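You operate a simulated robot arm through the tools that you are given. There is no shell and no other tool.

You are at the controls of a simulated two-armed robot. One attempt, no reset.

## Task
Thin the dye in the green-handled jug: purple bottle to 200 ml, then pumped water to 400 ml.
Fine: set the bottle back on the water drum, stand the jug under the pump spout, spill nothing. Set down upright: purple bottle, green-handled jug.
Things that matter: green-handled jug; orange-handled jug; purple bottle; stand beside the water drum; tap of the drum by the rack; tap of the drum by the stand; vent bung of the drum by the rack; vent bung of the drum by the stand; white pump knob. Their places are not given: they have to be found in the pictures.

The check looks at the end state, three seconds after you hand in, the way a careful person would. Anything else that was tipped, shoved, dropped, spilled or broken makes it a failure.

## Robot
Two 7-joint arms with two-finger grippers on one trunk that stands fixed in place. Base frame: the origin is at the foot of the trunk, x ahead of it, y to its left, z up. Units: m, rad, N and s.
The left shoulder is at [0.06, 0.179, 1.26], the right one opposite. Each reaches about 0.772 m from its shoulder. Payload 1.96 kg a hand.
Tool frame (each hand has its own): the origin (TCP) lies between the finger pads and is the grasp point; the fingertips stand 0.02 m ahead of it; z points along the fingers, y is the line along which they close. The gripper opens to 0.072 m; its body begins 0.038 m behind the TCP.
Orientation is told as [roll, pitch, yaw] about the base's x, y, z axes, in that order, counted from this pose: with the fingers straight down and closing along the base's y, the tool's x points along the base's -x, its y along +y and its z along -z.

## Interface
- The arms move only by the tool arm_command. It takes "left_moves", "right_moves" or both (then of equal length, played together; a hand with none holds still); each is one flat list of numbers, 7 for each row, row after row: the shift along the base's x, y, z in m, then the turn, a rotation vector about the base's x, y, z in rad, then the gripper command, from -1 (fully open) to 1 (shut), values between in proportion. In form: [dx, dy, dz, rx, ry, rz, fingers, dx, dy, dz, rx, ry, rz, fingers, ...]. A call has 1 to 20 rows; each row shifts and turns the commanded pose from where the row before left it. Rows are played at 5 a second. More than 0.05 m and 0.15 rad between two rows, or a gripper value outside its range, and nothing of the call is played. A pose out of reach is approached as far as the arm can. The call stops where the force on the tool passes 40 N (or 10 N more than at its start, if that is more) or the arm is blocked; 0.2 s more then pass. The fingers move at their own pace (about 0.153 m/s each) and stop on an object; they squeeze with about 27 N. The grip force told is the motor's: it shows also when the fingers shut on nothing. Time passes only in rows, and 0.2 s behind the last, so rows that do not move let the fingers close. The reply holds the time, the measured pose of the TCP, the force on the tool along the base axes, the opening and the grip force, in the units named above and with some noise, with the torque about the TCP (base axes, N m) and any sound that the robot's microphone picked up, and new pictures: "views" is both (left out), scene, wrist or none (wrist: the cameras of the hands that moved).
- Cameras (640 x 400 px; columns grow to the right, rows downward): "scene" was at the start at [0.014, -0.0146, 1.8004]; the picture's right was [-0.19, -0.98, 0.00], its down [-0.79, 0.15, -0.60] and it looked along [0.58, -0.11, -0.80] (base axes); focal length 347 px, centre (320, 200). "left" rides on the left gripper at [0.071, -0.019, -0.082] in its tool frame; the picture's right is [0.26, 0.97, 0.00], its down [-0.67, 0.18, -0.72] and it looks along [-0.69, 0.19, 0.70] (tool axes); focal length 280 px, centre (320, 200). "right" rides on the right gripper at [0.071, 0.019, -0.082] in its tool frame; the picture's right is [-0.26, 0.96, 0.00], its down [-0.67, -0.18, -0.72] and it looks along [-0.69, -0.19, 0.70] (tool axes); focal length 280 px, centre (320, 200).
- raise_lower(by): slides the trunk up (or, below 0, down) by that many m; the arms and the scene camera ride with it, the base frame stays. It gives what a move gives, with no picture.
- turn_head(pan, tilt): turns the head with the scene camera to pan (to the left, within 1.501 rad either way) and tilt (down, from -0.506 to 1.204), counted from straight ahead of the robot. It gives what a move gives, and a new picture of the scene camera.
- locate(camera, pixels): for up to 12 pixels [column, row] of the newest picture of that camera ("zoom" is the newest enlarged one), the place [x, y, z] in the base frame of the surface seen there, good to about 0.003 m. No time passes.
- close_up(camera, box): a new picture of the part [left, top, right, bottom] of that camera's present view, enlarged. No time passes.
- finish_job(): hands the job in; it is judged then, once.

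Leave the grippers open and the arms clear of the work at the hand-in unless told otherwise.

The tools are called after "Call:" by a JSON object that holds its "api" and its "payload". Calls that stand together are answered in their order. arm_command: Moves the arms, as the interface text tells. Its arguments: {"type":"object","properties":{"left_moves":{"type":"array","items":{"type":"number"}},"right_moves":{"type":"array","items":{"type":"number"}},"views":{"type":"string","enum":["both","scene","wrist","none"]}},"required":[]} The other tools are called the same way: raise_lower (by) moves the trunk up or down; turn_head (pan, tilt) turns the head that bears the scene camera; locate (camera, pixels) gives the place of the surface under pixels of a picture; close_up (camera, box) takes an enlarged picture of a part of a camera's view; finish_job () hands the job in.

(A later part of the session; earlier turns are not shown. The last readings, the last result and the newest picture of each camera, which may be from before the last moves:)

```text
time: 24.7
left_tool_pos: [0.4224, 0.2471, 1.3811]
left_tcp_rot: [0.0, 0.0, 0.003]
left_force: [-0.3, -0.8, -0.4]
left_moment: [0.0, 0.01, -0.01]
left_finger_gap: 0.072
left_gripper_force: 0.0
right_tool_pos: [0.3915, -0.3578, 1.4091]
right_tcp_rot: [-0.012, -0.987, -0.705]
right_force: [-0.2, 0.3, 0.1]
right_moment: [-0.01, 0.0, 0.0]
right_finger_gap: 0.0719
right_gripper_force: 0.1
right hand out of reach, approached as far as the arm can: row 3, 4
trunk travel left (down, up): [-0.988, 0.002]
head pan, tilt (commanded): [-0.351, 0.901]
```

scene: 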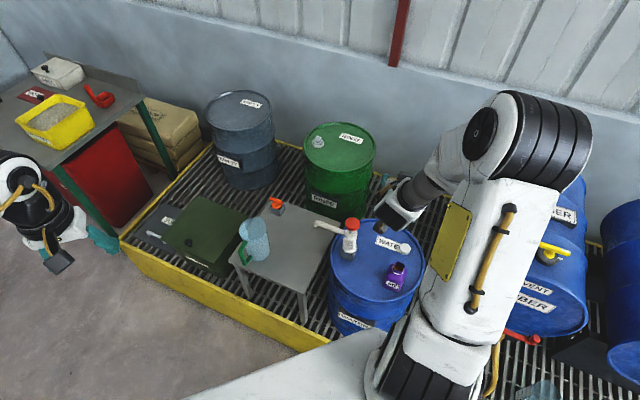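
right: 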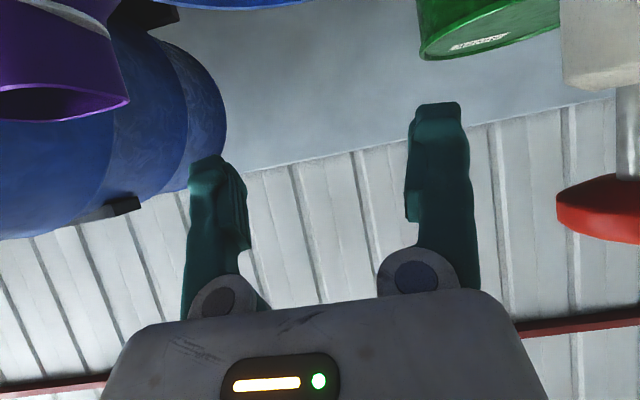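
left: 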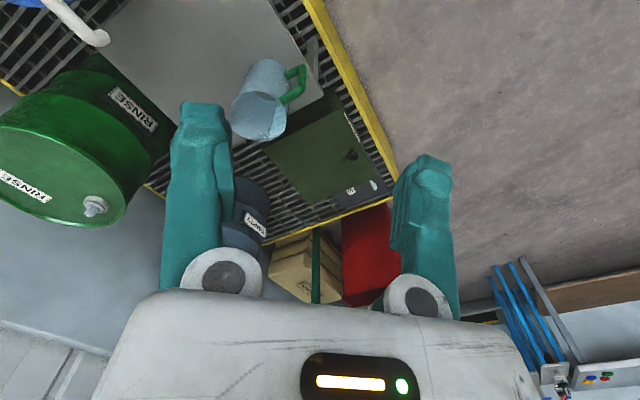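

The hand is at (0.39, -0.36, 1.41). Lowering the trunk by 0.343 brings the shoulder to z≈1.0 and this hand to z≈1.066, above the bottle mouth at 0.931. The left hand comes to about 1.04 at (0.42, 0.25), over free floor.

Call:
{"api": "raise_lower", "payload": {"by": -0.343}}

Call:
{"api": "turn_head", "payload": {"pan": -0.45, "tilt": 0.9}}

```text
time: 28.1
left_tool_pos: [0.4219, 0.2476, 1.0376]
left_tcp_rot: [-0.001, 0.0, 0.003]
left_force: [0.2, -0.5, -0.2]
left_moment: [-0.01, 0.0, 0.03]
left_finger_gap: 0.0719
left_gripper_force: 0.0
right_tool_pos: [0.3923, -0.3578, 1.0656]
right_tcp_rot: [-0.009, -0.986, -0.704]
right_force: [0.5, 0.5, -0.1]
right_moment: [0.02, -0.02, 0.02]
right_finger_gap: 0.072
right_gripper_force: 0.0
trunk travel left (down, up): [-0.645, 0.345]
head pan, tilt (commanded): [-0.351, 0.901]
```

```text
time: 28.8
left_tool_pos: [0.4223, 0.2471, 1.0384]
left_tcp_rot: [0.0, 0.001, 0.002]
left_force: [1.1, 0.5, 0.0]
left_moment: [-0.01, -0.02, -0.04]
left_finger_gap: 0.0719
left_gripper_force: 0.1
right_tool_pos: [0.3915, -0.3565, 1.0667]
right_tcp_rot: [-0.012, -0.989, -0.706]
right_force: [0.3, -0.6, -0.2]
right_moment: [-0.04, 0.02, 0.04]
right_finger_gap: 0.0717
right_gripper_force: 0.0
trunk travel left (down, up): [-0.645, 0.345]
head pan, tilt (commanded): [-0.45, 0.901]
```

scene: 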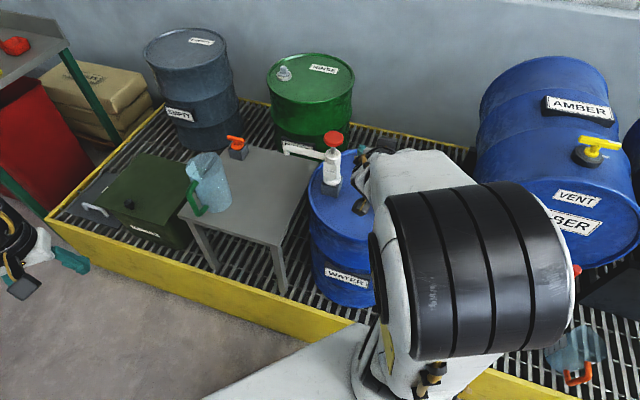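

The right arm now hides the bottle from the head camera. I'll use the left hand's camera to watch the grasp: yaw it about -90° and bring it to around (0.36, 0.0, 1.08), looking right across the drum.

Call:
{"api": "arm_command", "payload": {"left_moves": [-0.0056, -0.0225, 0.0038, 0, 0, -0.143, -1, -0.0056, -0.0225, 0.0038, 0, 0, -0.143, -1, -0.0056, -0.0225, 0.0038, 0, 0, -0.143, -1, -0.0056, -0.0225, 0.0038, 0, 0, -0.143, -1, -0.0056, -0.0225, 0.0038, 0, 0, -0.143, -1, -0.0056, -0.0225, 0.0038, 0, 0, -0.143, -1, -0.0056, -0.0225, 0.0038, 0, 0, -0.143, -1, -0.0056, -0.0225, 0.0038, 0, 0, -0.143, -1, -0.0056, -0.0225, 0.0038, 0, 0, -0.143, -1, -0.0056, -0.0225, 0.0038, 0, 0, -0.143, -1, -0.0056, -0.0225, 0.0038, 0, 0, -0.143, -1], "views": "both"}}

```text
time: 31.2
left_tool_pos: [0.3154, -0.0204, 1.0747]
left_tcp_rot: [0.0, -0.001, -1.569]
left_force: [0.0, 0.2, 0.0]
left_moment: [0.0, -0.01, 0.01]
left_finger_gap: 0.0722
left_gripper_force: 0.0
left hand out of reach, approached as far as the arm can: row 10, 11
right_tool_pos: [0.3918, -0.3571, 1.066]
right_tcp_rot: [-0.011, -0.984, -0.705]
right_force: [0.7, 0.7, -0.2]
right_moment: [0.03, 0.01, 0.03]
right_finger_gap: 0.0723
right_gripper_force: 0.1
trunk travel left (down, up): [-0.645, 0.345]
head pan, tilt (commanded): [-0.45, 0.901]
```

scene: 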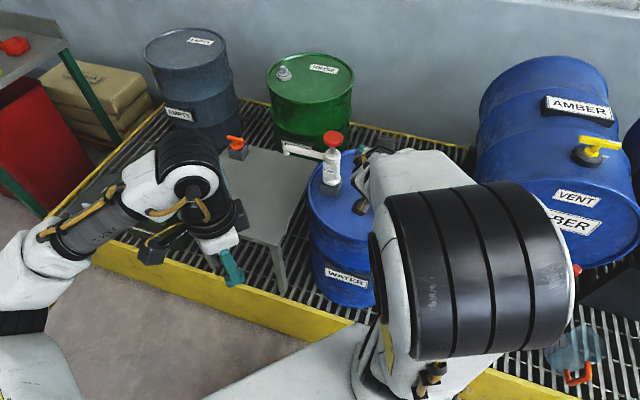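
left: 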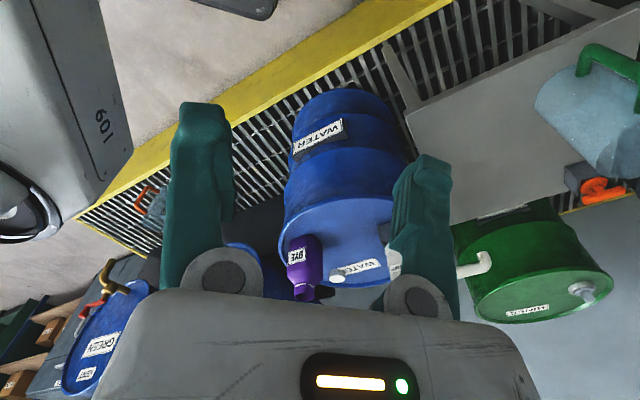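

The left camera shows the bottle at (302, 262), upside-down in view, with my own palm close below it. I'll pitch the left hand up by about 0.45 rad so the camera sees more of the space above the bottle.

Call:
{"api": "arm_command", "payload": {"left_moves": [0, 0, 0, -0.15, 0, 0, -1, 0, 0, 0, -0.15, 0, 0, -1, 0, 0, 0, -0.15, 0, 0, -1], "views": "wrist"}}

```text
time: 32.0
left_tool_pos: [0.3106, -0.0185, 1.0764]
left_tcp_rot: [-0.007, -0.297, -1.555]
left_force: [0.4, 0.0, 0.3]
left_moment: [-0.02, 0.02, 0.01]
left_finger_gap: 0.0719
left_gripper_force: 0.2
left hand out of reach, approached as far as the arm can: row 2, 3
right_tool_pos: [0.3904, -0.3581, 1.0662]
right_tcp_rot: [-0.01, -0.986, -0.705]
right_force: [-0.3, 1.1, -0.3]
right_moment: [-0.02, 0.03, 0.0]
right_finger_gap: 0.0721
right_gripper_force: 0.1
trunk travel left (down, up): [-0.645, 0.345]
head pan, tilt (commanded): [-0.45, 0.901]
```

left: 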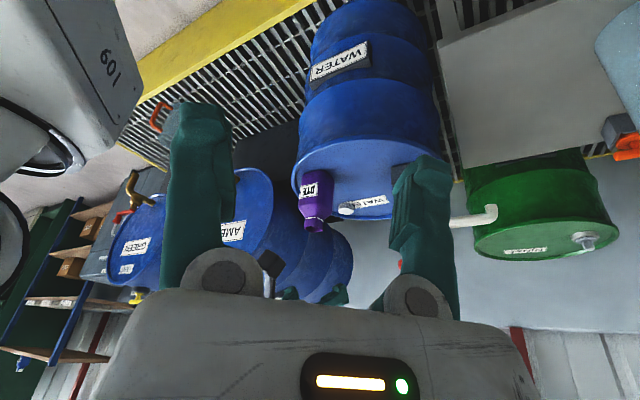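

Now I see the bottle at (312, 210) and the right hand's parts at (272, 262), (290, 292) and (335, 295). I'll bring the right hand over the bottle at (0.386, -0.416, 1.0), still above the mouth.

Call:
{"api": "arm_command", "payload": {"right_moves": [-0.0018, -0.0193, -0.022, 0, 0, 0, -1, -0.0018, -0.0193, -0.022, 0, 0, 0, -1, -0.0018, -0.0193, -0.022, 0, 0, 0, -1], "views": "scene"}}

Call:
{"api": "close_up", "payload": {"camera": "left", "box": [220, 120, 420, 310]}}

```text
time: 32.8
left_tool_pos: [0.3123, -0.019, 1.0756]
left_tcp_rot: [-0.006, -0.296, -1.557]
left_force: [0.6, 0.2, -0.3]
left_moment: [0.04, -0.01, 0.01]
left_finger_gap: 0.072
left_gripper_force: 0.1
right_tool_pos: [0.387, -0.4167, 0.9994]
right_tcp_rot: [-0.01, -0.985, -0.707]
right_force: [0.1, 0.1, 0.5]
right_moment: [0.01, 0.01, -0.01]
right_finger_gap: 0.0719
right_gripper_force: 0.0
trunk travel left (down, up): [-0.645, 0.345]
head pan, tilt (commanded): [-0.45, 0.901]
```

scene: 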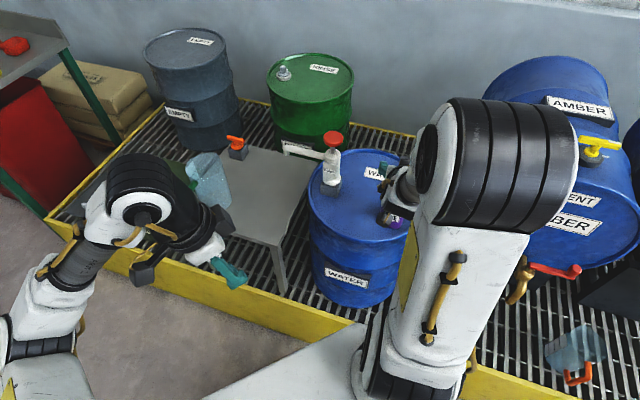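

```text
2.11 times, centred on (320, 215) of left
```

zoom: 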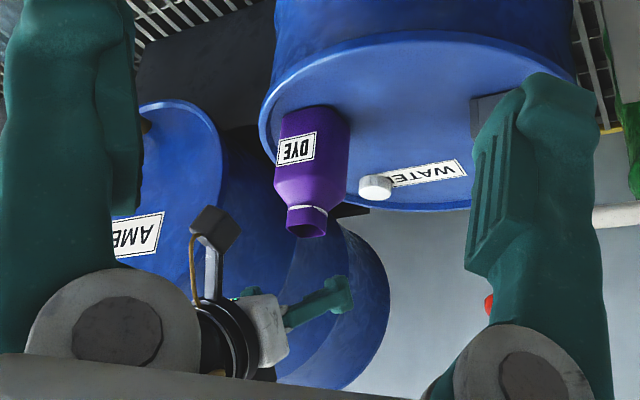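

I can see the right hand (inverted view) with its camera block at (215, 228), palm at (265, 330) and fingers at (330, 300), above the bottle mouth at (305, 228). I'll measure these parts' heights.

Call:
{"api": "locate", "payload": {"camera": "zoom", "pixels": [[215, 210], [235, 225], [200, 235], [265, 300], [285, 340], [340, 285], [345, 300], [320, 300], [245, 292], [300, 215], [320, 230], [285, 180]]}}

```text
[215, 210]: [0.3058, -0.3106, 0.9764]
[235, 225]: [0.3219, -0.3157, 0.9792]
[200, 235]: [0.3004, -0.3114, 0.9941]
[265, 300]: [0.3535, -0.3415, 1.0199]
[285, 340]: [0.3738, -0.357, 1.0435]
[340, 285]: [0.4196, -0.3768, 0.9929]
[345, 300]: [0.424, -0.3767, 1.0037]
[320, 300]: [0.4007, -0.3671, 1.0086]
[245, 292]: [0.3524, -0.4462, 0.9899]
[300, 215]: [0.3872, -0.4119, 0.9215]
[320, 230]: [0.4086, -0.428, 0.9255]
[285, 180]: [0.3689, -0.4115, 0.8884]
```

The camera block stays outside the drum circle and the lateral alignment is within about 1 mm. I descend to z=0.93 and check.

Call:
{"api": "arm_command", "payload": {"right_moves": [0, 0, -0.023, 0, 0, 0, -1, 0, 0, -0.023, 0, 0, 0, -1, 0, 0, -0.023, 0, 0, 0, -1], "views": "none"}}

Call:
{"api": "close_up", "payload": {"camera": "left", "box": [240, 150, 400, 280]}}

Call:
{"api": "close_up", "payload": {"camera": "scene", "box": [330, 140, 458, 220]}}

```text
time: 33.6
left_tool_pos: [0.3109, -0.0195, 1.0767]
left_tcp_rot: [-0.007, -0.295, -1.557]
left_force: [-0.3, -0.5, 0.4]
left_moment: [0.01, -0.01, 0.0]
left_finger_gap: 0.0718
left_gripper_force: 0.0
right_tool_pos: [0.388, -0.4173, 0.9315]
right_tcp_rot: [-0.008, -0.986, -0.707]
right_force: [0.0, -0.6, -0.1]
right_moment: [0.02, -0.01, -0.02]
right_finger_gap: 0.0716
right_gripper_force: 0.1
trunk travel left (down, up): [-0.645, 0.345]
head pan, tilt (commanded): [-0.45, 0.901]
```

```text
3.08 times, centred on (320, 215) of left
```

zoom: 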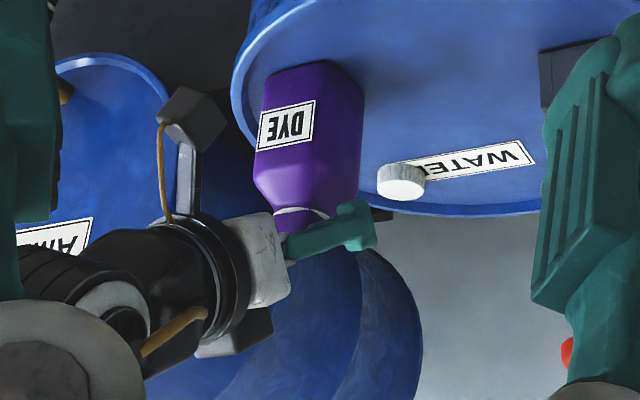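

```text
5.00 times, centred on (394, 180) of scene
```

zoom: 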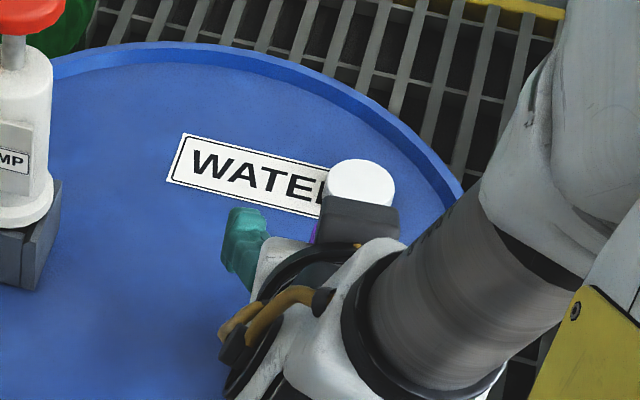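

The fingers straddle the neck and the palm stays behind it. I go down halfway, with a 3–4 mm retreat so the palm clears the bottle shoulder.

Call:
{"api": "arm_command", "payload": {"right_moves": [-0.0015, 0.0013, -0.018, 0, 0, 0, -1, -0.0015, 0.0013, -0.018, 0, 0, 0, -1], "views": "none"}}

Call:
{"api": "close_up", "payload": {"camera": "left", "box": [260, 150, 380, 260]}}

```text
time: 34.2
left_tool_pos: [0.3116, -0.0167, 1.0764]
left_tcp_rot: [-0.008, -0.296, -1.557]
left_force: [0.5, 0.8, -1.2]
left_moment: [-0.02, -0.03, 0.01]
left_finger_gap: 0.0719
left_gripper_force: 0.1
right_tool_pos: [0.3889, -0.4119, 0.8993]
right_tcp_rot: [-0.016, -0.983, -0.706]
right_force: [-0.5, 0.1, 0.1]
right_moment: [-0.01, 0.01, 0.0]
right_finger_gap: 0.0719
right_gripper_force: 0.1
right hand out of reach, approached as far as the arm can: row 2
trunk travel left (down, up): [-0.645, 0.345]
head pan, tilt (commanded): [-0.45, 0.901]
```

```text
3.64 times, centred on (320, 205) of left
```

zoom: 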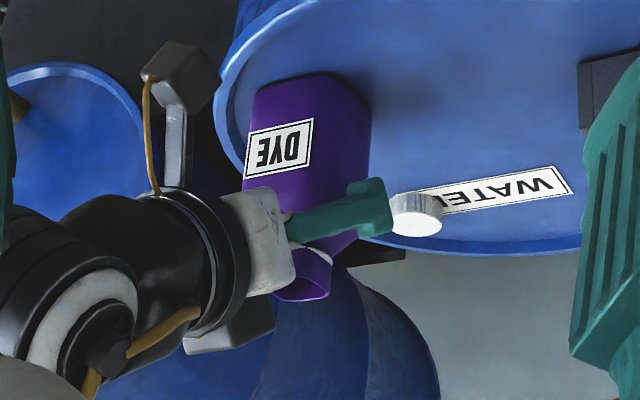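

A reach limit acted at z≈0.90 and nudged the hand about 5 mm sideways, still without touching the bottle. I'll go back up to z≈0.93 with the proper alignment, then descend by lowering the trunk, which keeps the arm configuration fixed.

Call:
{"api": "arm_command", "payload": {"right_moves": [-0.001, -0.001, 0.016, 0, 0, 0, -1, -0.003, -0.002, 0.016, 0, 0, 0, -1, 0, 0, 0, 0, 0, 0, -1], "views": "none"}}

```text
time: 35.0
left_tool_pos: [0.3115, -0.0184, 1.0755]
left_tcp_rot: [-0.008, -0.296, -1.557]
left_force: [0.9, 0.3, 0.1]
left_moment: [-0.01, -0.03, 0.0]
left_finger_gap: 0.072
left_gripper_force: 0.1
right_tool_pos: [0.3824, -0.4145, 0.9305]
right_tcp_rot: [-0.01, -0.987, -0.705]
right_force: [0.4, 0.5, 0.2]
right_moment: [0.02, -0.01, -0.03]
right_finger_gap: 0.0719
right_gripper_force: 0.1
trunk travel left (down, up): [-0.645, 0.345]
head pan, tilt (commanded): [-0.45, 0.901]
```

The alignment is within 2 mm. I nudge forward 2 mm and lower the trunk by 0.045 m, then look.

Call:
{"api": "arm_command", "payload": {"right_moves": [0.002, 0, 0, 0, 0, 0, -1, 0, 0, 0, 0, 0, 0, -1], "views": "none"}}

Call:
{"api": "raise_lower", "payload": {"by": -0.04}}

Call:
{"api": "close_up", "payload": {"camera": "left", "box": [260, 170, 400, 290]}}

```text
time: 35.6
left_tool_pos: [0.3113, -0.0174, 1.075]
left_tcp_rot: [-0.008, -0.294, -1.558]
left_force: [0.5, 0.6, -0.5]
left_moment: [0.02, -0.01, 0.01]
left_finger_gap: 0.0721
left_gripper_force: 0.0
right_tool_pos: [0.3853, -0.4144, 0.9315]
right_tcp_rot: [-0.009, -0.987, -0.703]
right_force: [0.5, 0.5, 0.9]
right_moment: [0.0, -0.02, -0.01]
right_finger_gap: 0.0721
right_gripper_force: 0.0
trunk travel left (down, up): [-0.645, 0.345]
head pan, tilt (commanded): [-0.45, 0.901]
```

```text
time: 36.4
left_tool_pos: [0.3119, -0.0187, 1.0352]
left_tcp_rot: [-0.008, -0.295, -1.557]
left_force: [0.2, -0.2, 0.2]
left_moment: [0.05, 0.02, -0.01]
left_finger_gap: 0.0721
left_gripper_force: 0.1
right_tool_pos: [0.3852, -0.4152, 0.8908]
right_tcp_rot: [-0.01, -0.987, -0.704]
right_force: [-0.1, 1.7, -0.5]
right_moment: [0.04, 0.0, 0.02]
right_finger_gap: 0.072
right_gripper_force: 0.1
trunk travel left (down, up): [-0.605, 0.385]
head pan, tilt (commanded): [-0.45, 0.901]
```

```text
3.33 times, centred on (330, 230) of left
```

zoom: 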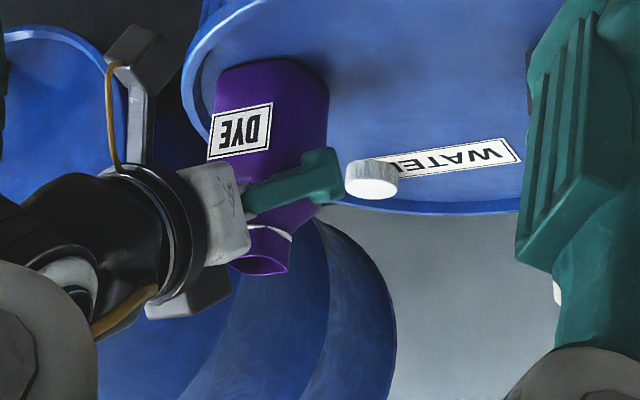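

It's clear, with forces near zero. I lower another 0.016 and check again.

Call:
{"api": "raise_lower", "payload": {"by": -0.016}}

Call:
{"api": "close_up", "payload": {"camera": "left", "box": [260, 170, 400, 290]}}

```text
time: 36.9
left_tool_pos: [0.3093, -0.0171, 1.0255]
left_tcp_rot: [-0.005, -0.296, -1.556]
left_force: [0.6, 1.0, 0.9]
left_moment: [0.03, 0.03, -0.02]
left_finger_gap: 0.0721
left_gripper_force: 0.1
right_tool_pos: [0.3875, -0.4158, 0.8851]
right_tcp_rot: [-0.018, -1.007, -0.697]
right_force: [-5.8, 3.2, 20.4]
right_moment: [0.06, 0.13, 0.05]
right_finger_gap: 0.072
right_gripper_force: 0.2
trunk travel left (down, up): [-0.594, 0.396]
head pan, tilt (commanded): [-0.45, 0.901]
stopped: the force on the tool passed its limit at 47 N (the readings are from after the stop); the commanded pose is now the measured one
```

```text
3.33 times, centred on (330, 230) of left
```

zoom: 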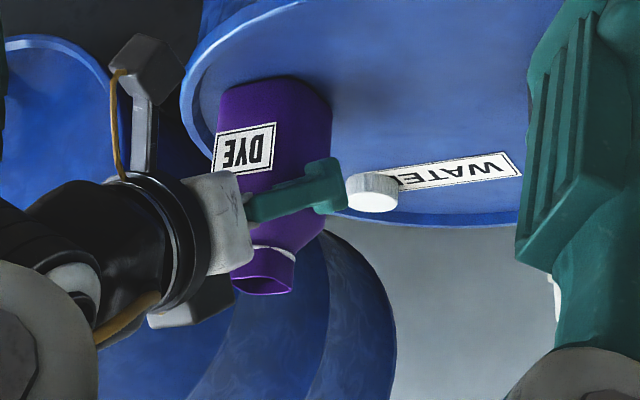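

Contact: 47 N upward stopped the trunk at TCP z≈0.885, with the bottle still upright. I'll back up 1.5 cm by the trunk and look closely to see what touched.

Call:
{"api": "raise_lower", "payload": {"by": 0.015}}

Call:
{"api": "close_up", "payload": {"camera": "left", "box": [280, 180, 360, 250]}}

Call:
{"api": "close_up", "payload": {"camera": "scene", "box": [320, 120, 480, 220]}}

```text
time: 37.5
left_tool_pos: [0.312, -0.0187, 1.0408]
left_tcp_rot: [-0.008, -0.295, -1.557]
left_force: [0.1, 0.1, 0.0]
left_moment: [0.01, 0.01, 0.03]
left_finger_gap: 0.0718
left_gripper_force: 0.1
right_tool_pos: [0.3877, -0.4161, 0.8974]
right_tcp_rot: [-0.018, -1.002, -0.699]
right_force: [-0.8, -0.3, 0.6]
right_moment: [0.03, 0.01, -0.02]
right_finger_gap: 0.072
right_gripper_force: 0.0
trunk travel left (down, up): [-0.609, 0.381]
head pan, tilt (commanded): [-0.45, 0.901]
```

```text
5.71 times, centred on (320, 215) of left
```

zoom: 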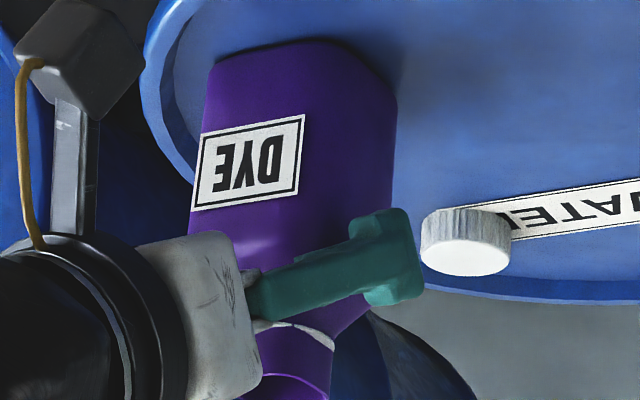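

```text
4.00 times, centred on (400, 170) of scene
```

zoom: 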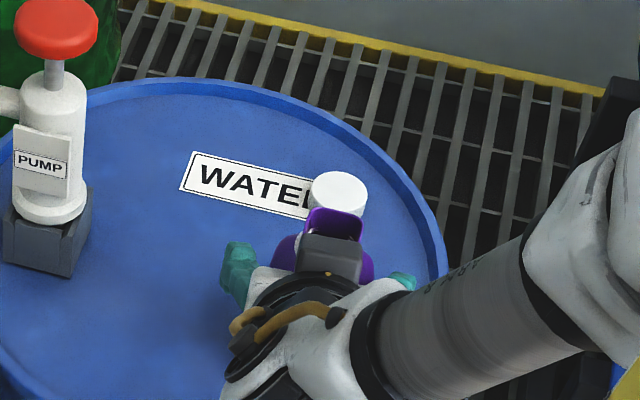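

A dark block on the upper side of the gripper sits close to the bottle mouth. I'll enlarge that area further and measure it.

Call:
{"api": "close_up", "payload": {"camera": "scene", "box": [370, 160, 434, 200]}}

Call:
{"api": "locate", "payload": {"camera": "zoom", "pixels": [[240, 130], [330, 110], [300, 160], [260, 200], [330, 170], [370, 180], [420, 180], [180, 180], [250, 95], [60, 150], [450, 210], [290, 250]]}}

```text
10.00 times, centred on (402, 180) of scene
```

zoom: 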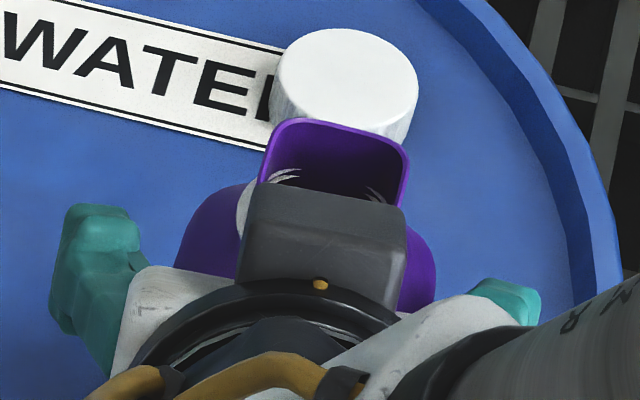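

```text
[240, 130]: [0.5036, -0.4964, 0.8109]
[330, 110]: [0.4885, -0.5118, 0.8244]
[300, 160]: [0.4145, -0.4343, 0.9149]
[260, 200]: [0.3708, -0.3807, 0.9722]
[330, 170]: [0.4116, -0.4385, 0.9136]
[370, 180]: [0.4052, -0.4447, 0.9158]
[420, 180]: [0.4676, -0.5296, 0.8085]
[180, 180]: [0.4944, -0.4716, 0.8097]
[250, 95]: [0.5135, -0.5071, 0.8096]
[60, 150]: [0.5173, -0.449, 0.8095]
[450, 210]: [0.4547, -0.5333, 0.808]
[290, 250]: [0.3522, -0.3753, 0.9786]
```

The bottle body fits between the fingers with about equal margins. I suspect the block or palm top touches the bottle's neck. I'll locate points on the block's front face and palm.

Call:
{"api": "locate", "payload": {"camera": "zoom", "pixels": [[320, 215], [250, 240], [395, 250], [300, 205], [350, 270], [145, 290], [200, 225], [425, 260], [110, 230], [500, 300], [285, 170], [280, 150]]}}

Call:
{"api": "close_up", "payload": {"camera": "left", "box": [295, 205, 345, 245]}}

Call:
{"api": "locate", "payload": {"camera": "zoom", "pixels": [[150, 200], [170, 290], [130, 330], [280, 200], [330, 190], [420, 150], [200, 170], [260, 330], [300, 310], [240, 110], [220, 370], [180, 230]]}}

```text
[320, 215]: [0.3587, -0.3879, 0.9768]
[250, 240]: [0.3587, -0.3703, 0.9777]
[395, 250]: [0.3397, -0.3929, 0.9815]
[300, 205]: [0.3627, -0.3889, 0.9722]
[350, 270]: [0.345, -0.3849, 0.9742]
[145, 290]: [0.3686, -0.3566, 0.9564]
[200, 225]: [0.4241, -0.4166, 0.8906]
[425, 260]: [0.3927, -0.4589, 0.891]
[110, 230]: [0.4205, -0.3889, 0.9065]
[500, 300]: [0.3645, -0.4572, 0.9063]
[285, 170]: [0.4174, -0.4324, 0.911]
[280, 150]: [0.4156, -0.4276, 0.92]
```

```text
10.00 times, centred on (320, 225) of left
```

zoom: 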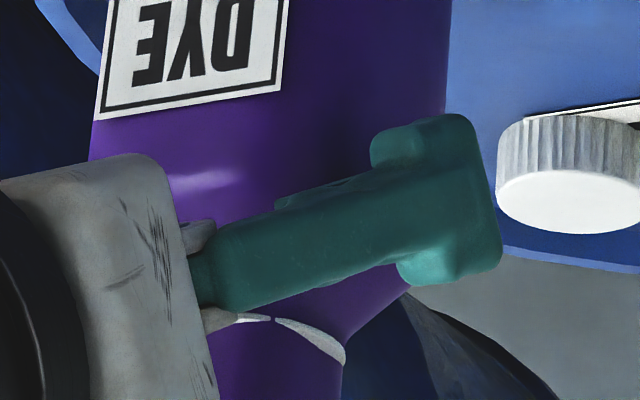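

```text
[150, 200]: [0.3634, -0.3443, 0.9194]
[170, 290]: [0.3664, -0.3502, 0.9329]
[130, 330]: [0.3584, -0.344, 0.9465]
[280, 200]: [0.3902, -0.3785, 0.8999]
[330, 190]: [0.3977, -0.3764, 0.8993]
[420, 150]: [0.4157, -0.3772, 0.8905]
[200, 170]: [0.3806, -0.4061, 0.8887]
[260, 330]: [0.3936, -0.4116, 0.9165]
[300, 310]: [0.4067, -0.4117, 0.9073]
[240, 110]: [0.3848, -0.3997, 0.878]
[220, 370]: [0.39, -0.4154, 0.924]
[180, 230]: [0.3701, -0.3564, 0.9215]
```

The palm is about 2 cm thick each way and its front is well behind the neck, so it isn't the obvious culprit. The round knuckles at the finger roots may protrude inward. I'll look at them with the right wrist camera.

Call:
{"api": "close_up", "payload": {"camera": "right", "box": [100, 60, 580, 360]}}

Call:
{"api": "locate", "payload": {"camera": "right", "pixels": [[222, 298], [258, 300], [418, 272], [382, 285], [210, 160], [245, 230], [415, 110], [410, 200], [415, 245], [320, 292], [250, 280], [390, 260]]}}

```text
1.33 times, centred on (340, 210) of right
```

zoom: 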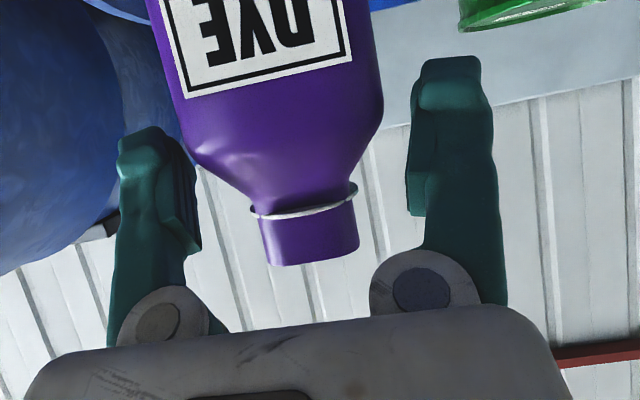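

```text
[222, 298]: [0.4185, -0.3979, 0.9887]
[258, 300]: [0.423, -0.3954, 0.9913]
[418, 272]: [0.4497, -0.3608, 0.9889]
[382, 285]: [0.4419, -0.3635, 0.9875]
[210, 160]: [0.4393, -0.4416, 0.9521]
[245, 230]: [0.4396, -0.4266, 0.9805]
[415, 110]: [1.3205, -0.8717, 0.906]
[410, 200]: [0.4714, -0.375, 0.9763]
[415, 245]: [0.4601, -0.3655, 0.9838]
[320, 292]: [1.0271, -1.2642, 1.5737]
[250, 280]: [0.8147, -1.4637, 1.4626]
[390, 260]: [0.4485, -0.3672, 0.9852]
```

The fresh right-camera view shows it clearly. The bottle is well centred between the fingers, but the finger roots narrow inward, so the bottle's shoulder met them. The pads at the tips must grip with the hand about 1 cm further back. I'll raise the hand 3 cm, move it back 1 cm and trim the angles, then recheck.

Call:
{"api": "arm_command", "payload": {"right_moves": [0, 0, 0.015, 0.0037, -0.0032, 0.0035, -1, -0.004, 0.0028, 0.015, 0.0037, -0.0031, 0.0035, -1, -0.0039, 0.0028, 0.0, 0, 0, 0, -1, 0, 0, 0, 0, 0, 0, -1], "views": "wrist"}}

```text
time: 38.5
left_tool_pos: [0.3117, -0.0182, 1.0403]
left_tcp_rot: [-0.007, -0.294, -1.557]
left_force: [0.6, 0.6, 0.3]
left_moment: [-0.01, 0.03, 0.05]
left_finger_gap: 0.072
left_gripper_force: 0.0
right_tool_pos: [0.3794, -0.4108, 0.9285]
right_tcp_rot: [-0.001, -1.0, -0.708]
right_force: [-0.3, 0.4, -0.3]
right_moment: [0.02, 0.04, 0.01]
right_finger_gap: 0.0719
right_gripper_force: 0.0
trunk travel left (down, up): [-0.609, 0.381]
head pan, tilt (commanded): [-0.45, 0.901]
```

right: 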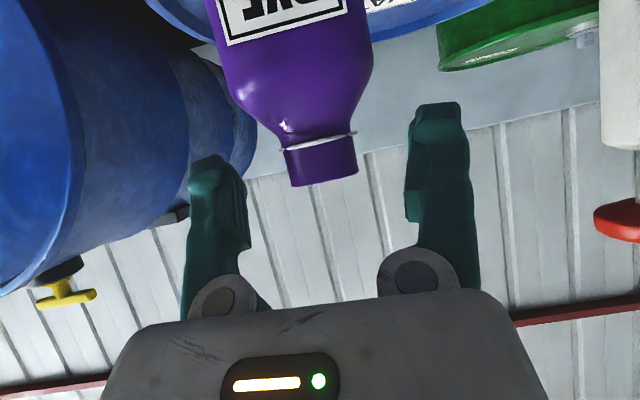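

The right wrist camera now sees the bottle between the fingers. I'll measure the bottle edges and finger features in this fresh picture.

Call:
{"api": "locate", "payload": {"camera": "right", "pixels": [[236, 80], [368, 60], [300, 60], [300, 120], [315, 175], [205, 170], [240, 235], [415, 120], [410, 205], [220, 300], [415, 275], [395, 270]]}}

```text
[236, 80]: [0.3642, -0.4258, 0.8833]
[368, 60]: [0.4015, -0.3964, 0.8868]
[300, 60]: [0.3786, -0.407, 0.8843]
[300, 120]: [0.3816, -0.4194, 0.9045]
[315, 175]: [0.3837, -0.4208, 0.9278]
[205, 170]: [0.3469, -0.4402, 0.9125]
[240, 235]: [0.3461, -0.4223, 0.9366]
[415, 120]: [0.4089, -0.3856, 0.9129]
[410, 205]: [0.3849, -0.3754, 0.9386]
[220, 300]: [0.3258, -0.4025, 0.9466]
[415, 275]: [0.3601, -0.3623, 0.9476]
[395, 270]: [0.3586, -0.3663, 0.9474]
```

The pads are open to ±0.036 at the tips but narrow to ±0.030 at z_tool≈-0.02. With the TCP 2 cm short of the bottle centre, the shoulder now clears. Lateral alignment is within 1 mm. I lower the trunk by 0.04 and check.

Call:
{"api": "raise_lower", "payload": {"by": -0.04}}

Call:
{"api": "close_up", "payload": {"camera": "right", "box": [160, 40, 480, 300]}}

```text
time: 39.3
left_tool_pos: [0.3114, -0.0181, 0.9994]
left_tcp_rot: [-0.008, -0.294, -1.556]
left_force: [-0.4, -0.3, 0.6]
left_moment: [0.02, -0.01, 0.02]
left_finger_gap: 0.0721
left_gripper_force: 0.1
right_tool_pos: [0.3797, -0.4099, 0.8885]
right_tcp_rot: [-0.002, -0.999, -0.709]
right_force: [0.0, 0.2, -0.5]
right_moment: [0.0, -0.03, -0.03]
right_finger_gap: 0.0719
right_gripper_force: 0.1
trunk travel left (down, up): [-0.569, 0.421]
head pan, tilt (commanded): [-0.45, 0.901]
```

```text
1.54 times, centred on (320, 170) of right
```

zoom: 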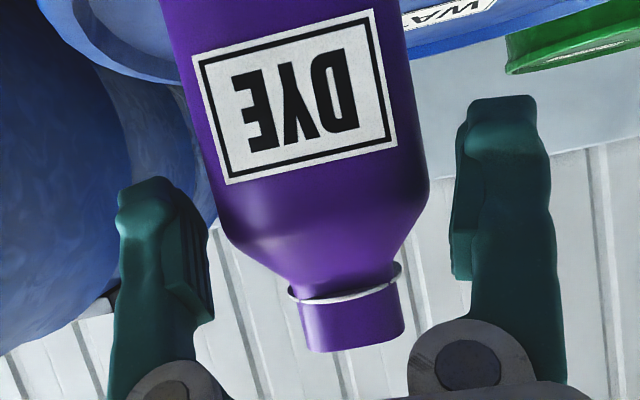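

Clear, with forces near zero. I continue down by 0.014.

Call:
{"api": "raise_lower", "payload": {"by": -0.014}}

Call:
{"api": "close_up", "payload": {"camera": "right", "box": [160, 40, 480, 300]}}

```text
time: 40.0
left_tool_pos: [0.3116, -0.0176, 0.9863]
left_tcp_rot: [-0.008, -0.295, -1.557]
left_force: [-0.3, 0.3, 0.9]
left_moment: [0.05, 0.01, 0.0]
left_finger_gap: 0.072
left_gripper_force: 0.1
right_tool_pos: [0.3792, -0.411, 0.8742]
right_tcp_rot: [-0.001, -1.001, -0.708]
right_force: [0.1, 0.1, 0.0]
right_moment: [0.02, -0.02, 0.0]
right_finger_gap: 0.0721
right_gripper_force: 0.1
trunk travel left (down, up): [-0.555, 0.435]
head pan, tilt (commanded): [-0.45, 0.901]
```

```text
1.54 times, centred on (320, 170) of right
```

zoom: 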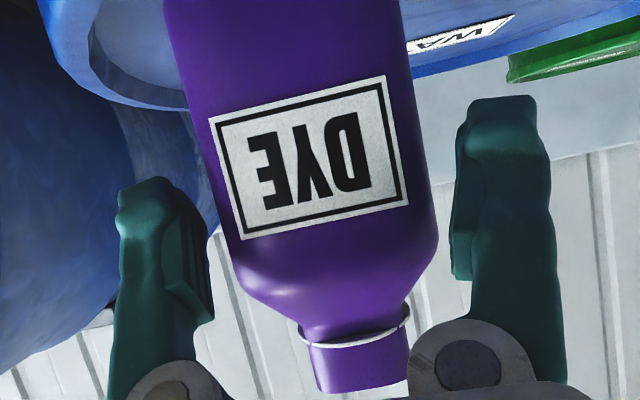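

Still free. One more 0.012 down puts the pads at mid-upper body height.

Call:
{"api": "raise_lower", "payload": {"by": -0.012}}

Call:
{"api": "close_up", "payload": {"camera": "right", "box": [160, 40, 480, 300]}}

```text
time: 40.5
left_tool_pos: [0.3101, -0.0179, 0.974]
left_tcp_rot: [-0.008, -0.294, -1.558]
left_force: [0.3, -0.1, 0.3]
left_moment: [0.0, 0.02, 0.01]
left_finger_gap: 0.072
left_gripper_force: 0.0
right_tool_pos: [0.3793, -0.4117, 0.8621]
right_tcp_rot: [-0.001, -1.0, -0.708]
right_force: [0.1, -0.2, 1.1]
right_moment: [0.01, -0.03, 0.0]
right_finger_gap: 0.0723
right_gripper_force: 0.0
trunk travel left (down, up): [-0.543, 0.447]
head pan, tilt (commanded): [-0.45, 0.901]
```

```text
1.54 times, centred on (320, 170) of right
```

zoom: 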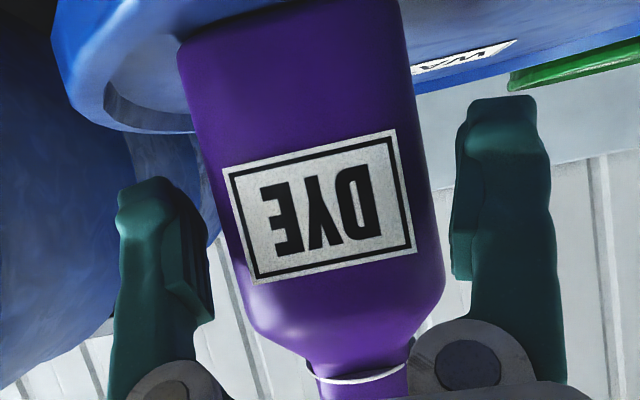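

The bottle is centred between the pads. I close the gripper on it, in gentle steps.

Call:
{"api": "arm_command", "payload": {"right_moves": [0, 0, 0, 0, 0, 0, -0.6, 0, 0, 0, 0, 0, 0, -0.3, 0, 0, 0, 0, 0, 0, 1, 0, 0, 0, 0, 0, 0, 1, 0, 0, 0, 0, 0, 0, 1], "views": "wrist"}}

```text
time: 41.8
left_tool_pos: [0.3107, -0.0174, 0.9735]
left_tcp_rot: [-0.008, -0.296, -1.557]
left_force: [-0.3, -0.3, -0.5]
left_moment: [0.0, -0.04, 0.02]
left_finger_gap: 0.0723
left_gripper_force: 0.2
right_tool_pos: [0.3795, -0.4108, 0.8628]
right_tcp_rot: [0.0, -1.003, -0.709]
right_force: [0.5, 1.2, 2.2]
right_moment: [-0.01, -0.31, 0.11]
right_finger_gap: 0.0656
right_gripper_force: 27.0
trunk travel left (down, up): [-0.543, 0.447]
head pan, tilt (commanded): [-0.45, 0.901]
```

right: 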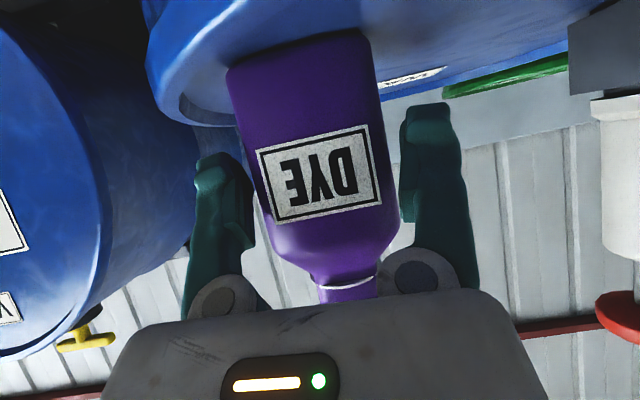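

The fingers stopped at 0.0656 with 27 N, which is wider than I expected. I'll check the bottle's label orientation against the fingers.

Call:
{"api": "locate", "payload": {"camera": "right", "pixels": [[260, 153], [366, 128], [380, 200], [278, 222], [235, 80], [375, 60], [275, 240], [390, 230], [330, 110], [248, 225], [405, 205], [320, 260]]}}

Call:
{"api": "close_up", "payload": {"camera": "left", "box": [260, 170, 420, 290]}}

```text
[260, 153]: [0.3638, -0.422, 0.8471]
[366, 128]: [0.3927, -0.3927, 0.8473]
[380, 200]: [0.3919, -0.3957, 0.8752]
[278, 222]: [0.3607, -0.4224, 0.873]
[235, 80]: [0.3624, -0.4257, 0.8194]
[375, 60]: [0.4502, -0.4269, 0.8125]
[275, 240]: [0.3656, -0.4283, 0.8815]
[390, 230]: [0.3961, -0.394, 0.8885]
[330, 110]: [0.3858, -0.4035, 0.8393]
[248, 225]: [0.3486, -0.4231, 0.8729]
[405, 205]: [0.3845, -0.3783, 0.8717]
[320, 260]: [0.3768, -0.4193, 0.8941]
```

```text
3.33 times, centred on (340, 230) of left
```

zoom: 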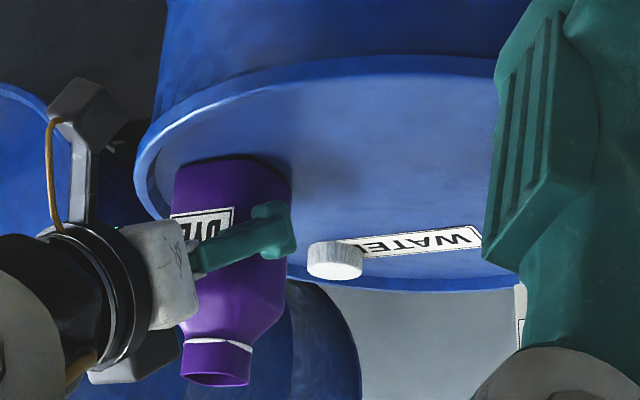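

The label reads about 43–45° yaw, so it's a little off the pads but gripped with 27 N. I lift 2 cm by the trunk and check that it holds.

Call:
{"api": "raise_lower", "payload": {"by": 0.02}}

Call:
{"api": "close_up", "payload": {"camera": "left", "box": [240, 150, 420, 290]}}

Call:
{"api": "close_up", "payload": {"camera": "right", "box": [160, 20, 480, 300]}}

```text
time: 42.4
left_tool_pos: [0.3113, -0.0175, 0.9927]
left_tcp_rot: [-0.009, -0.296, -1.556]
left_force: [-0.6, 0.2, 0.7]
left_moment: [0.0, -0.02, 0.0]
left_finger_gap: 0.0719
left_gripper_force: 0.0
right_tool_pos: [0.3799, -0.4127, 0.8804]
right_tcp_rot: [0.0, -0.999, -0.71]
right_force: [-0.5, -0.3, -3.2]
right_moment: [0.04, 0.08, -0.01]
right_finger_gap: 0.0652
right_gripper_force: 27.3
trunk travel left (down, up): [-0.563, 0.427]
head pan, tilt (commanded): [-0.45, 0.901]
```

```text
2.86 times, centred on (330, 220) of left
```

zoom: 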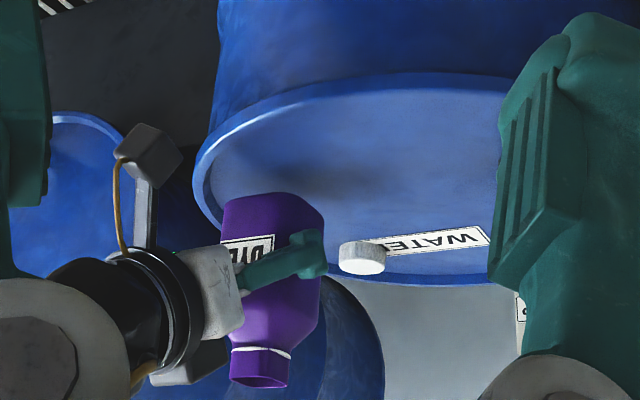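

```text
1.43 times, centred on (320, 160) of right
```

zoom: 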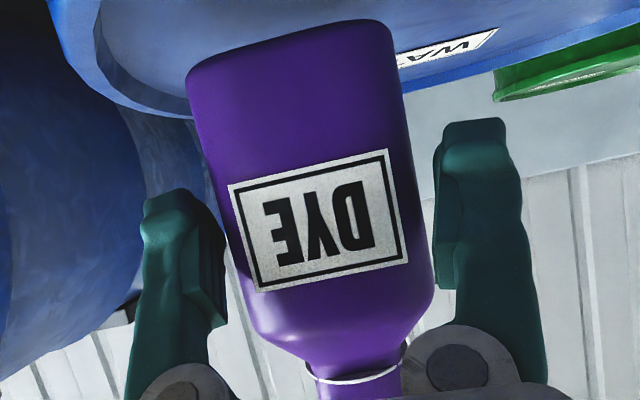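

The bottle is held: force z is about -3.2 N and it is upright. Next I raise the trunk by 0.12 so the bottle clears the drum, then move the left hand away to its viewing place on the left.

Call:
{"api": "raise_lower", "payload": {"by": 0.12}}

Call:
{"api": "arm_command", "payload": {"left_moves": [0.02, 0.042, -0.008, 0, 0, 0.06, -1, 0.02, 0.042, -0.008, 0, 0, 0.06, -1, 0.025, 0.042, -0.008, 0, 0, 0.06, -1, 0.03, 0.036, -0.008, 0, 0, 0.06, -1, 0.03, 0.033, -0.008, 0, 0, 0.06, -1, 0.032, 0.03, -0.008, 0, 0, 0.06, -1, 0.032, 0.03, -0.008, 0, 0, 0.06, -1], "views": "both"}}

```text
time: 43.9
left_tool_pos: [0.3119, -0.0186, 1.1128]
left_tcp_rot: [-0.007, -0.295, -1.558]
left_force: [-0.3, -0.1, -0.4]
left_moment: [-0.02, -0.04, 0.0]
left_finger_gap: 0.072
left_gripper_force: 0.0
right_tool_pos: [0.3789, -0.4111, 1.0024]
right_tcp_rot: [0.002, -1.0, -0.708]
right_force: [0.7, 0.1, -3.2]
right_moment: [0.03, 0.06, 0.01]
right_finger_gap: 0.0653
right_gripper_force: 27.2
trunk travel left (down, up): [-0.683, 0.307]
head pan, tilt (commanded): [-0.45, 0.901]
```

```text
time: 45.5
left_tool_pos: [0.3598, 0.11, 1.1044]
left_tcp_rot: [-0.008, -0.294, -1.13]
left_force: [-0.3, -0.6, 0.2]
left_moment: [0.0, 0.03, 0.0]
left_finger_gap: 0.0721
left_gripper_force: 0.1
left hand out of reach, approached as far as the arm can: row 1, 2, 3, 4, 5, 6, 7
right_tool_pos: [0.3801, -0.411, 1.0019]
right_tcp_rot: [-0.001, -1.001, -0.71]
right_force: [-0.6, 0.3, -3.2]
right_moment: [0.04, 0.07, -0.01]
right_finger_gap: 0.0655
right_gripper_force: 27.0
trunk travel left (down, up): [-0.683, 0.307]
head pan, tilt (commanded): [-0.45, 0.901]
```

scene: 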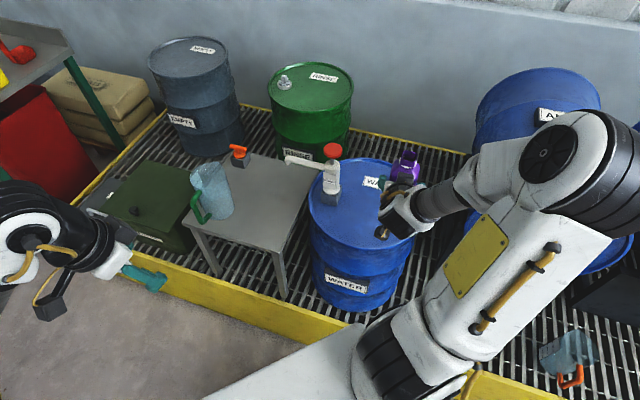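
left: 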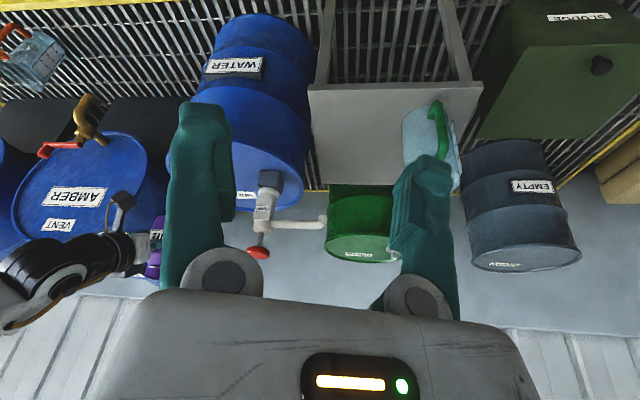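

The bottle is held upright and high. I'll now carry it in two legs above the pump knob level (1.008): first leftward in front of the pump, then forward toward the jug, turning the hand to yaw 0 on the way.

Call:
{"api": "arm_command", "payload": {"right_moves": [0.005, 0.03, 0.014, 0, 0, 0.059, 1, 0.005, 0.03, 0.014, 0, 0, 0.059, 1, 0.005, 0.03, 0.014, 0, 0, 0.059, 1, 0.005, 0.03, 0.014, 0, 0, 0.059, 1, 0.005, 0.03, 0.014, 0, 0, 0.059, 1, 0.005, 0.03, 0.014, 0, 0, 0.059, 1], "views": "scene"}}

```text
time: 46.9
left_tool_pos: [0.3593, 0.1127, 1.1037]
left_tcp_rot: [-0.01, -0.296, -1.13]
left_force: [0.5, 0.3, 0.1]
left_moment: [-0.03, 0.04, -0.04]
left_finger_gap: 0.0721
left_gripper_force: 0.0
right_tool_pos: [0.4416, -0.2402, 1.0861]
right_tcp_rot: [-0.005, -1.001, -0.346]
right_force: [-0.2, -0.2, -2.6]
right_moment: [0.0, 0.08, -0.03]
right_finger_gap: 0.0649
right_gripper_force: 26.3
right hand out of reach, approached as far as the arm can: row 1, 2, 3, 4
trunk travel left (down, up): [-0.683, 0.307]
head pan, tilt (commanded): [-0.45, 0.901]
```

scene: 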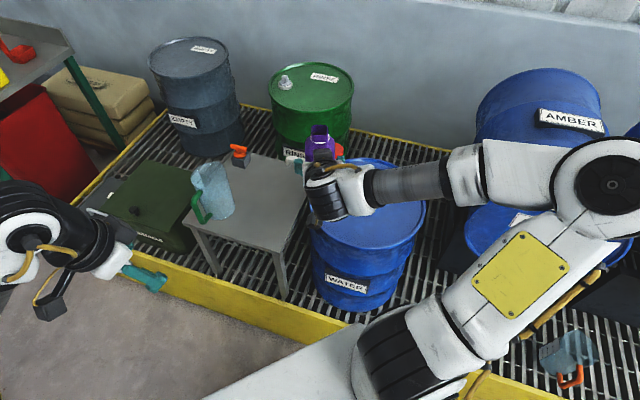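

The bottle is at (320, 140) in the picture, upright and clear of the pump. I continue forward to about (0.60, -0.15, 1.08) with yaw going to 0.

Call:
{"api": "arm_command", "payload": {"right_moves": [0.0264, 0.015, 0, 0, 0, 0.058, 1, 0.0264, 0.015, 0, 0, 0, 0.058, 1, 0.0264, 0.015, 0, 0, 0, 0.058, 1, 0.0264, 0.015, 0, 0, 0, 0.058, 1, 0.0264, 0.015, 0, 0, 0, 0.058, 1, 0.0264, 0.015, 0, 0, 0, 0.056, 1], "views": "both"}}

```text
time: 48.3
left_tool_pos: [0.3598, 0.1104, 1.1046]
left_tcp_rot: [-0.008, -0.294, -1.131]
left_force: [-0.6, 0.4, -0.4]
left_moment: [0.0, -0.03, 0.0]
left_finger_gap: 0.0721
left_gripper_force: 0.1
right_tool_pos: [0.6014, -0.155, 1.0854]
right_tcp_rot: [0.0, -0.998, -0.006]
right_force: [0.2, 0.4, -2.4]
right_moment: [-0.01, 0.08, 0.03]
right_finger_gap: 0.0646
right_gripper_force: 27.3
trunk travel left (down, up): [-0.683, 0.307]
head pan, tilt (commanded): [-0.45, 0.901]
```

scene: 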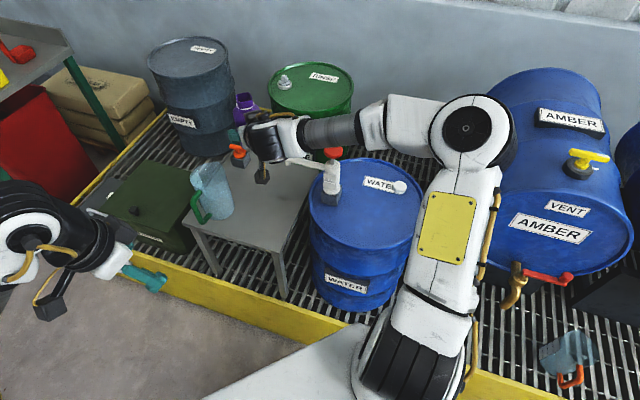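
right: 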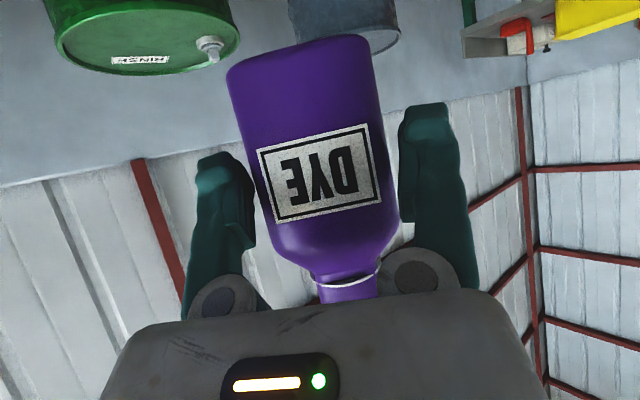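

The bottle is steady at (0.60, -0.155, 1.085) and the head camera still sees the jug freely. I'll zoom into the jug scale from the head camera and get mark heights.

Call:
{"api": "close_up", "payload": {"camera": "scene", "box": [185, 155, 245, 230]}}

Call:
{"api": "locate", "payload": {"camera": "zoom", "pixels": [[200, 100], [250, 60], [330, 80], [350, 180], [240, 200], [260, 260], [350, 330], [220, 340], [170, 330], [180, 150], [380, 110], [300, 360]]}}

```text
5.33 times, centred on (215, 192) of scene
```

zoom: 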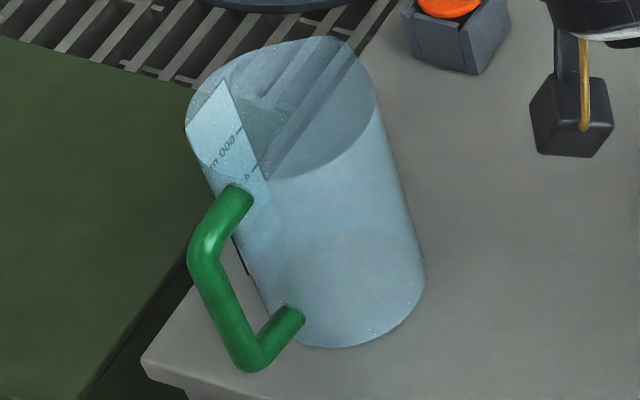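

```text
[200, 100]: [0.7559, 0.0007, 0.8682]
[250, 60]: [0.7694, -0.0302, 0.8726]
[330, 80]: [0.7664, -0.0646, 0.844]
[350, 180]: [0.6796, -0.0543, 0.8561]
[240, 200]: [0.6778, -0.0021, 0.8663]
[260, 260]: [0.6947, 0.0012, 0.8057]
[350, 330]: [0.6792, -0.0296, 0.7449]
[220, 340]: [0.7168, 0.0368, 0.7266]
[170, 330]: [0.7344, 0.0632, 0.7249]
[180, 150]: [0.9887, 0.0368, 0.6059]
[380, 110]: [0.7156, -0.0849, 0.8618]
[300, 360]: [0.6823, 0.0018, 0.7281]
```

The jug centre is about (0.7235, -0.036) with radius 0.048 and rim z≈0.875. I'll zoom tighter on the label for the mark heights.

Call:
{"api": "close_up", "payload": {"camera": "scene", "box": [215, 162, 247, 192]}}

Call:
{"api": "close_up", "payload": {"camera": "left", "box": [380, 80, 500, 200]}}

```text
13.33 times, centred on (231, 177) of scene
```

zoom: 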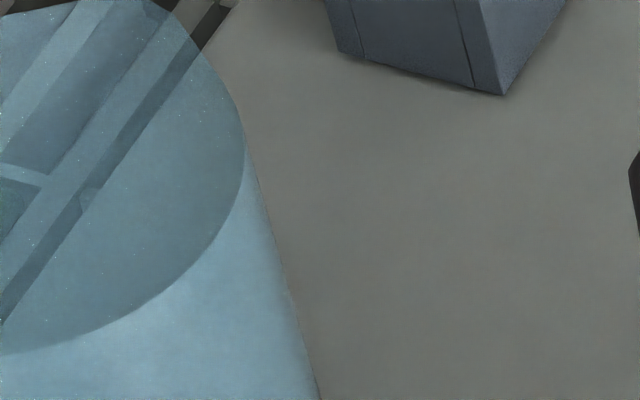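

```text
3.33 times, centred on (440, 140) of left
```

zoom: 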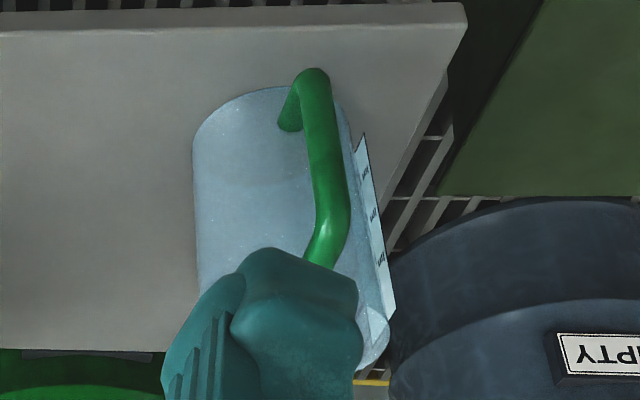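

The left camera sees the label edge-on, with three marks at about (365,172), (373,215) and (380,262) in the zoom. I'll locate them.

Call:
{"api": "locate", "payload": {"camera": "zoom", "pixels": [[366, 172], [373, 215], [381, 262], [362, 140], [392, 310], [368, 190], [377, 240], [360, 180], [345, 130], [220, 110], [300, 250], [385, 285]]}}

```text
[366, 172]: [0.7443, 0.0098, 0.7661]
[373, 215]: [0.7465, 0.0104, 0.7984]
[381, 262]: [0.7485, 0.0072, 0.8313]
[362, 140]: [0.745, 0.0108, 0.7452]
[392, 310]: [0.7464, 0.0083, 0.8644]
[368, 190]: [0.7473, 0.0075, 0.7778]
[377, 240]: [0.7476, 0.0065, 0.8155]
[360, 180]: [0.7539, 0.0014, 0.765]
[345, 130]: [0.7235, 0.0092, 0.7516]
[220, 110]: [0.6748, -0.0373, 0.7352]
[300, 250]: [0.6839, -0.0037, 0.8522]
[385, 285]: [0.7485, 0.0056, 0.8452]
```

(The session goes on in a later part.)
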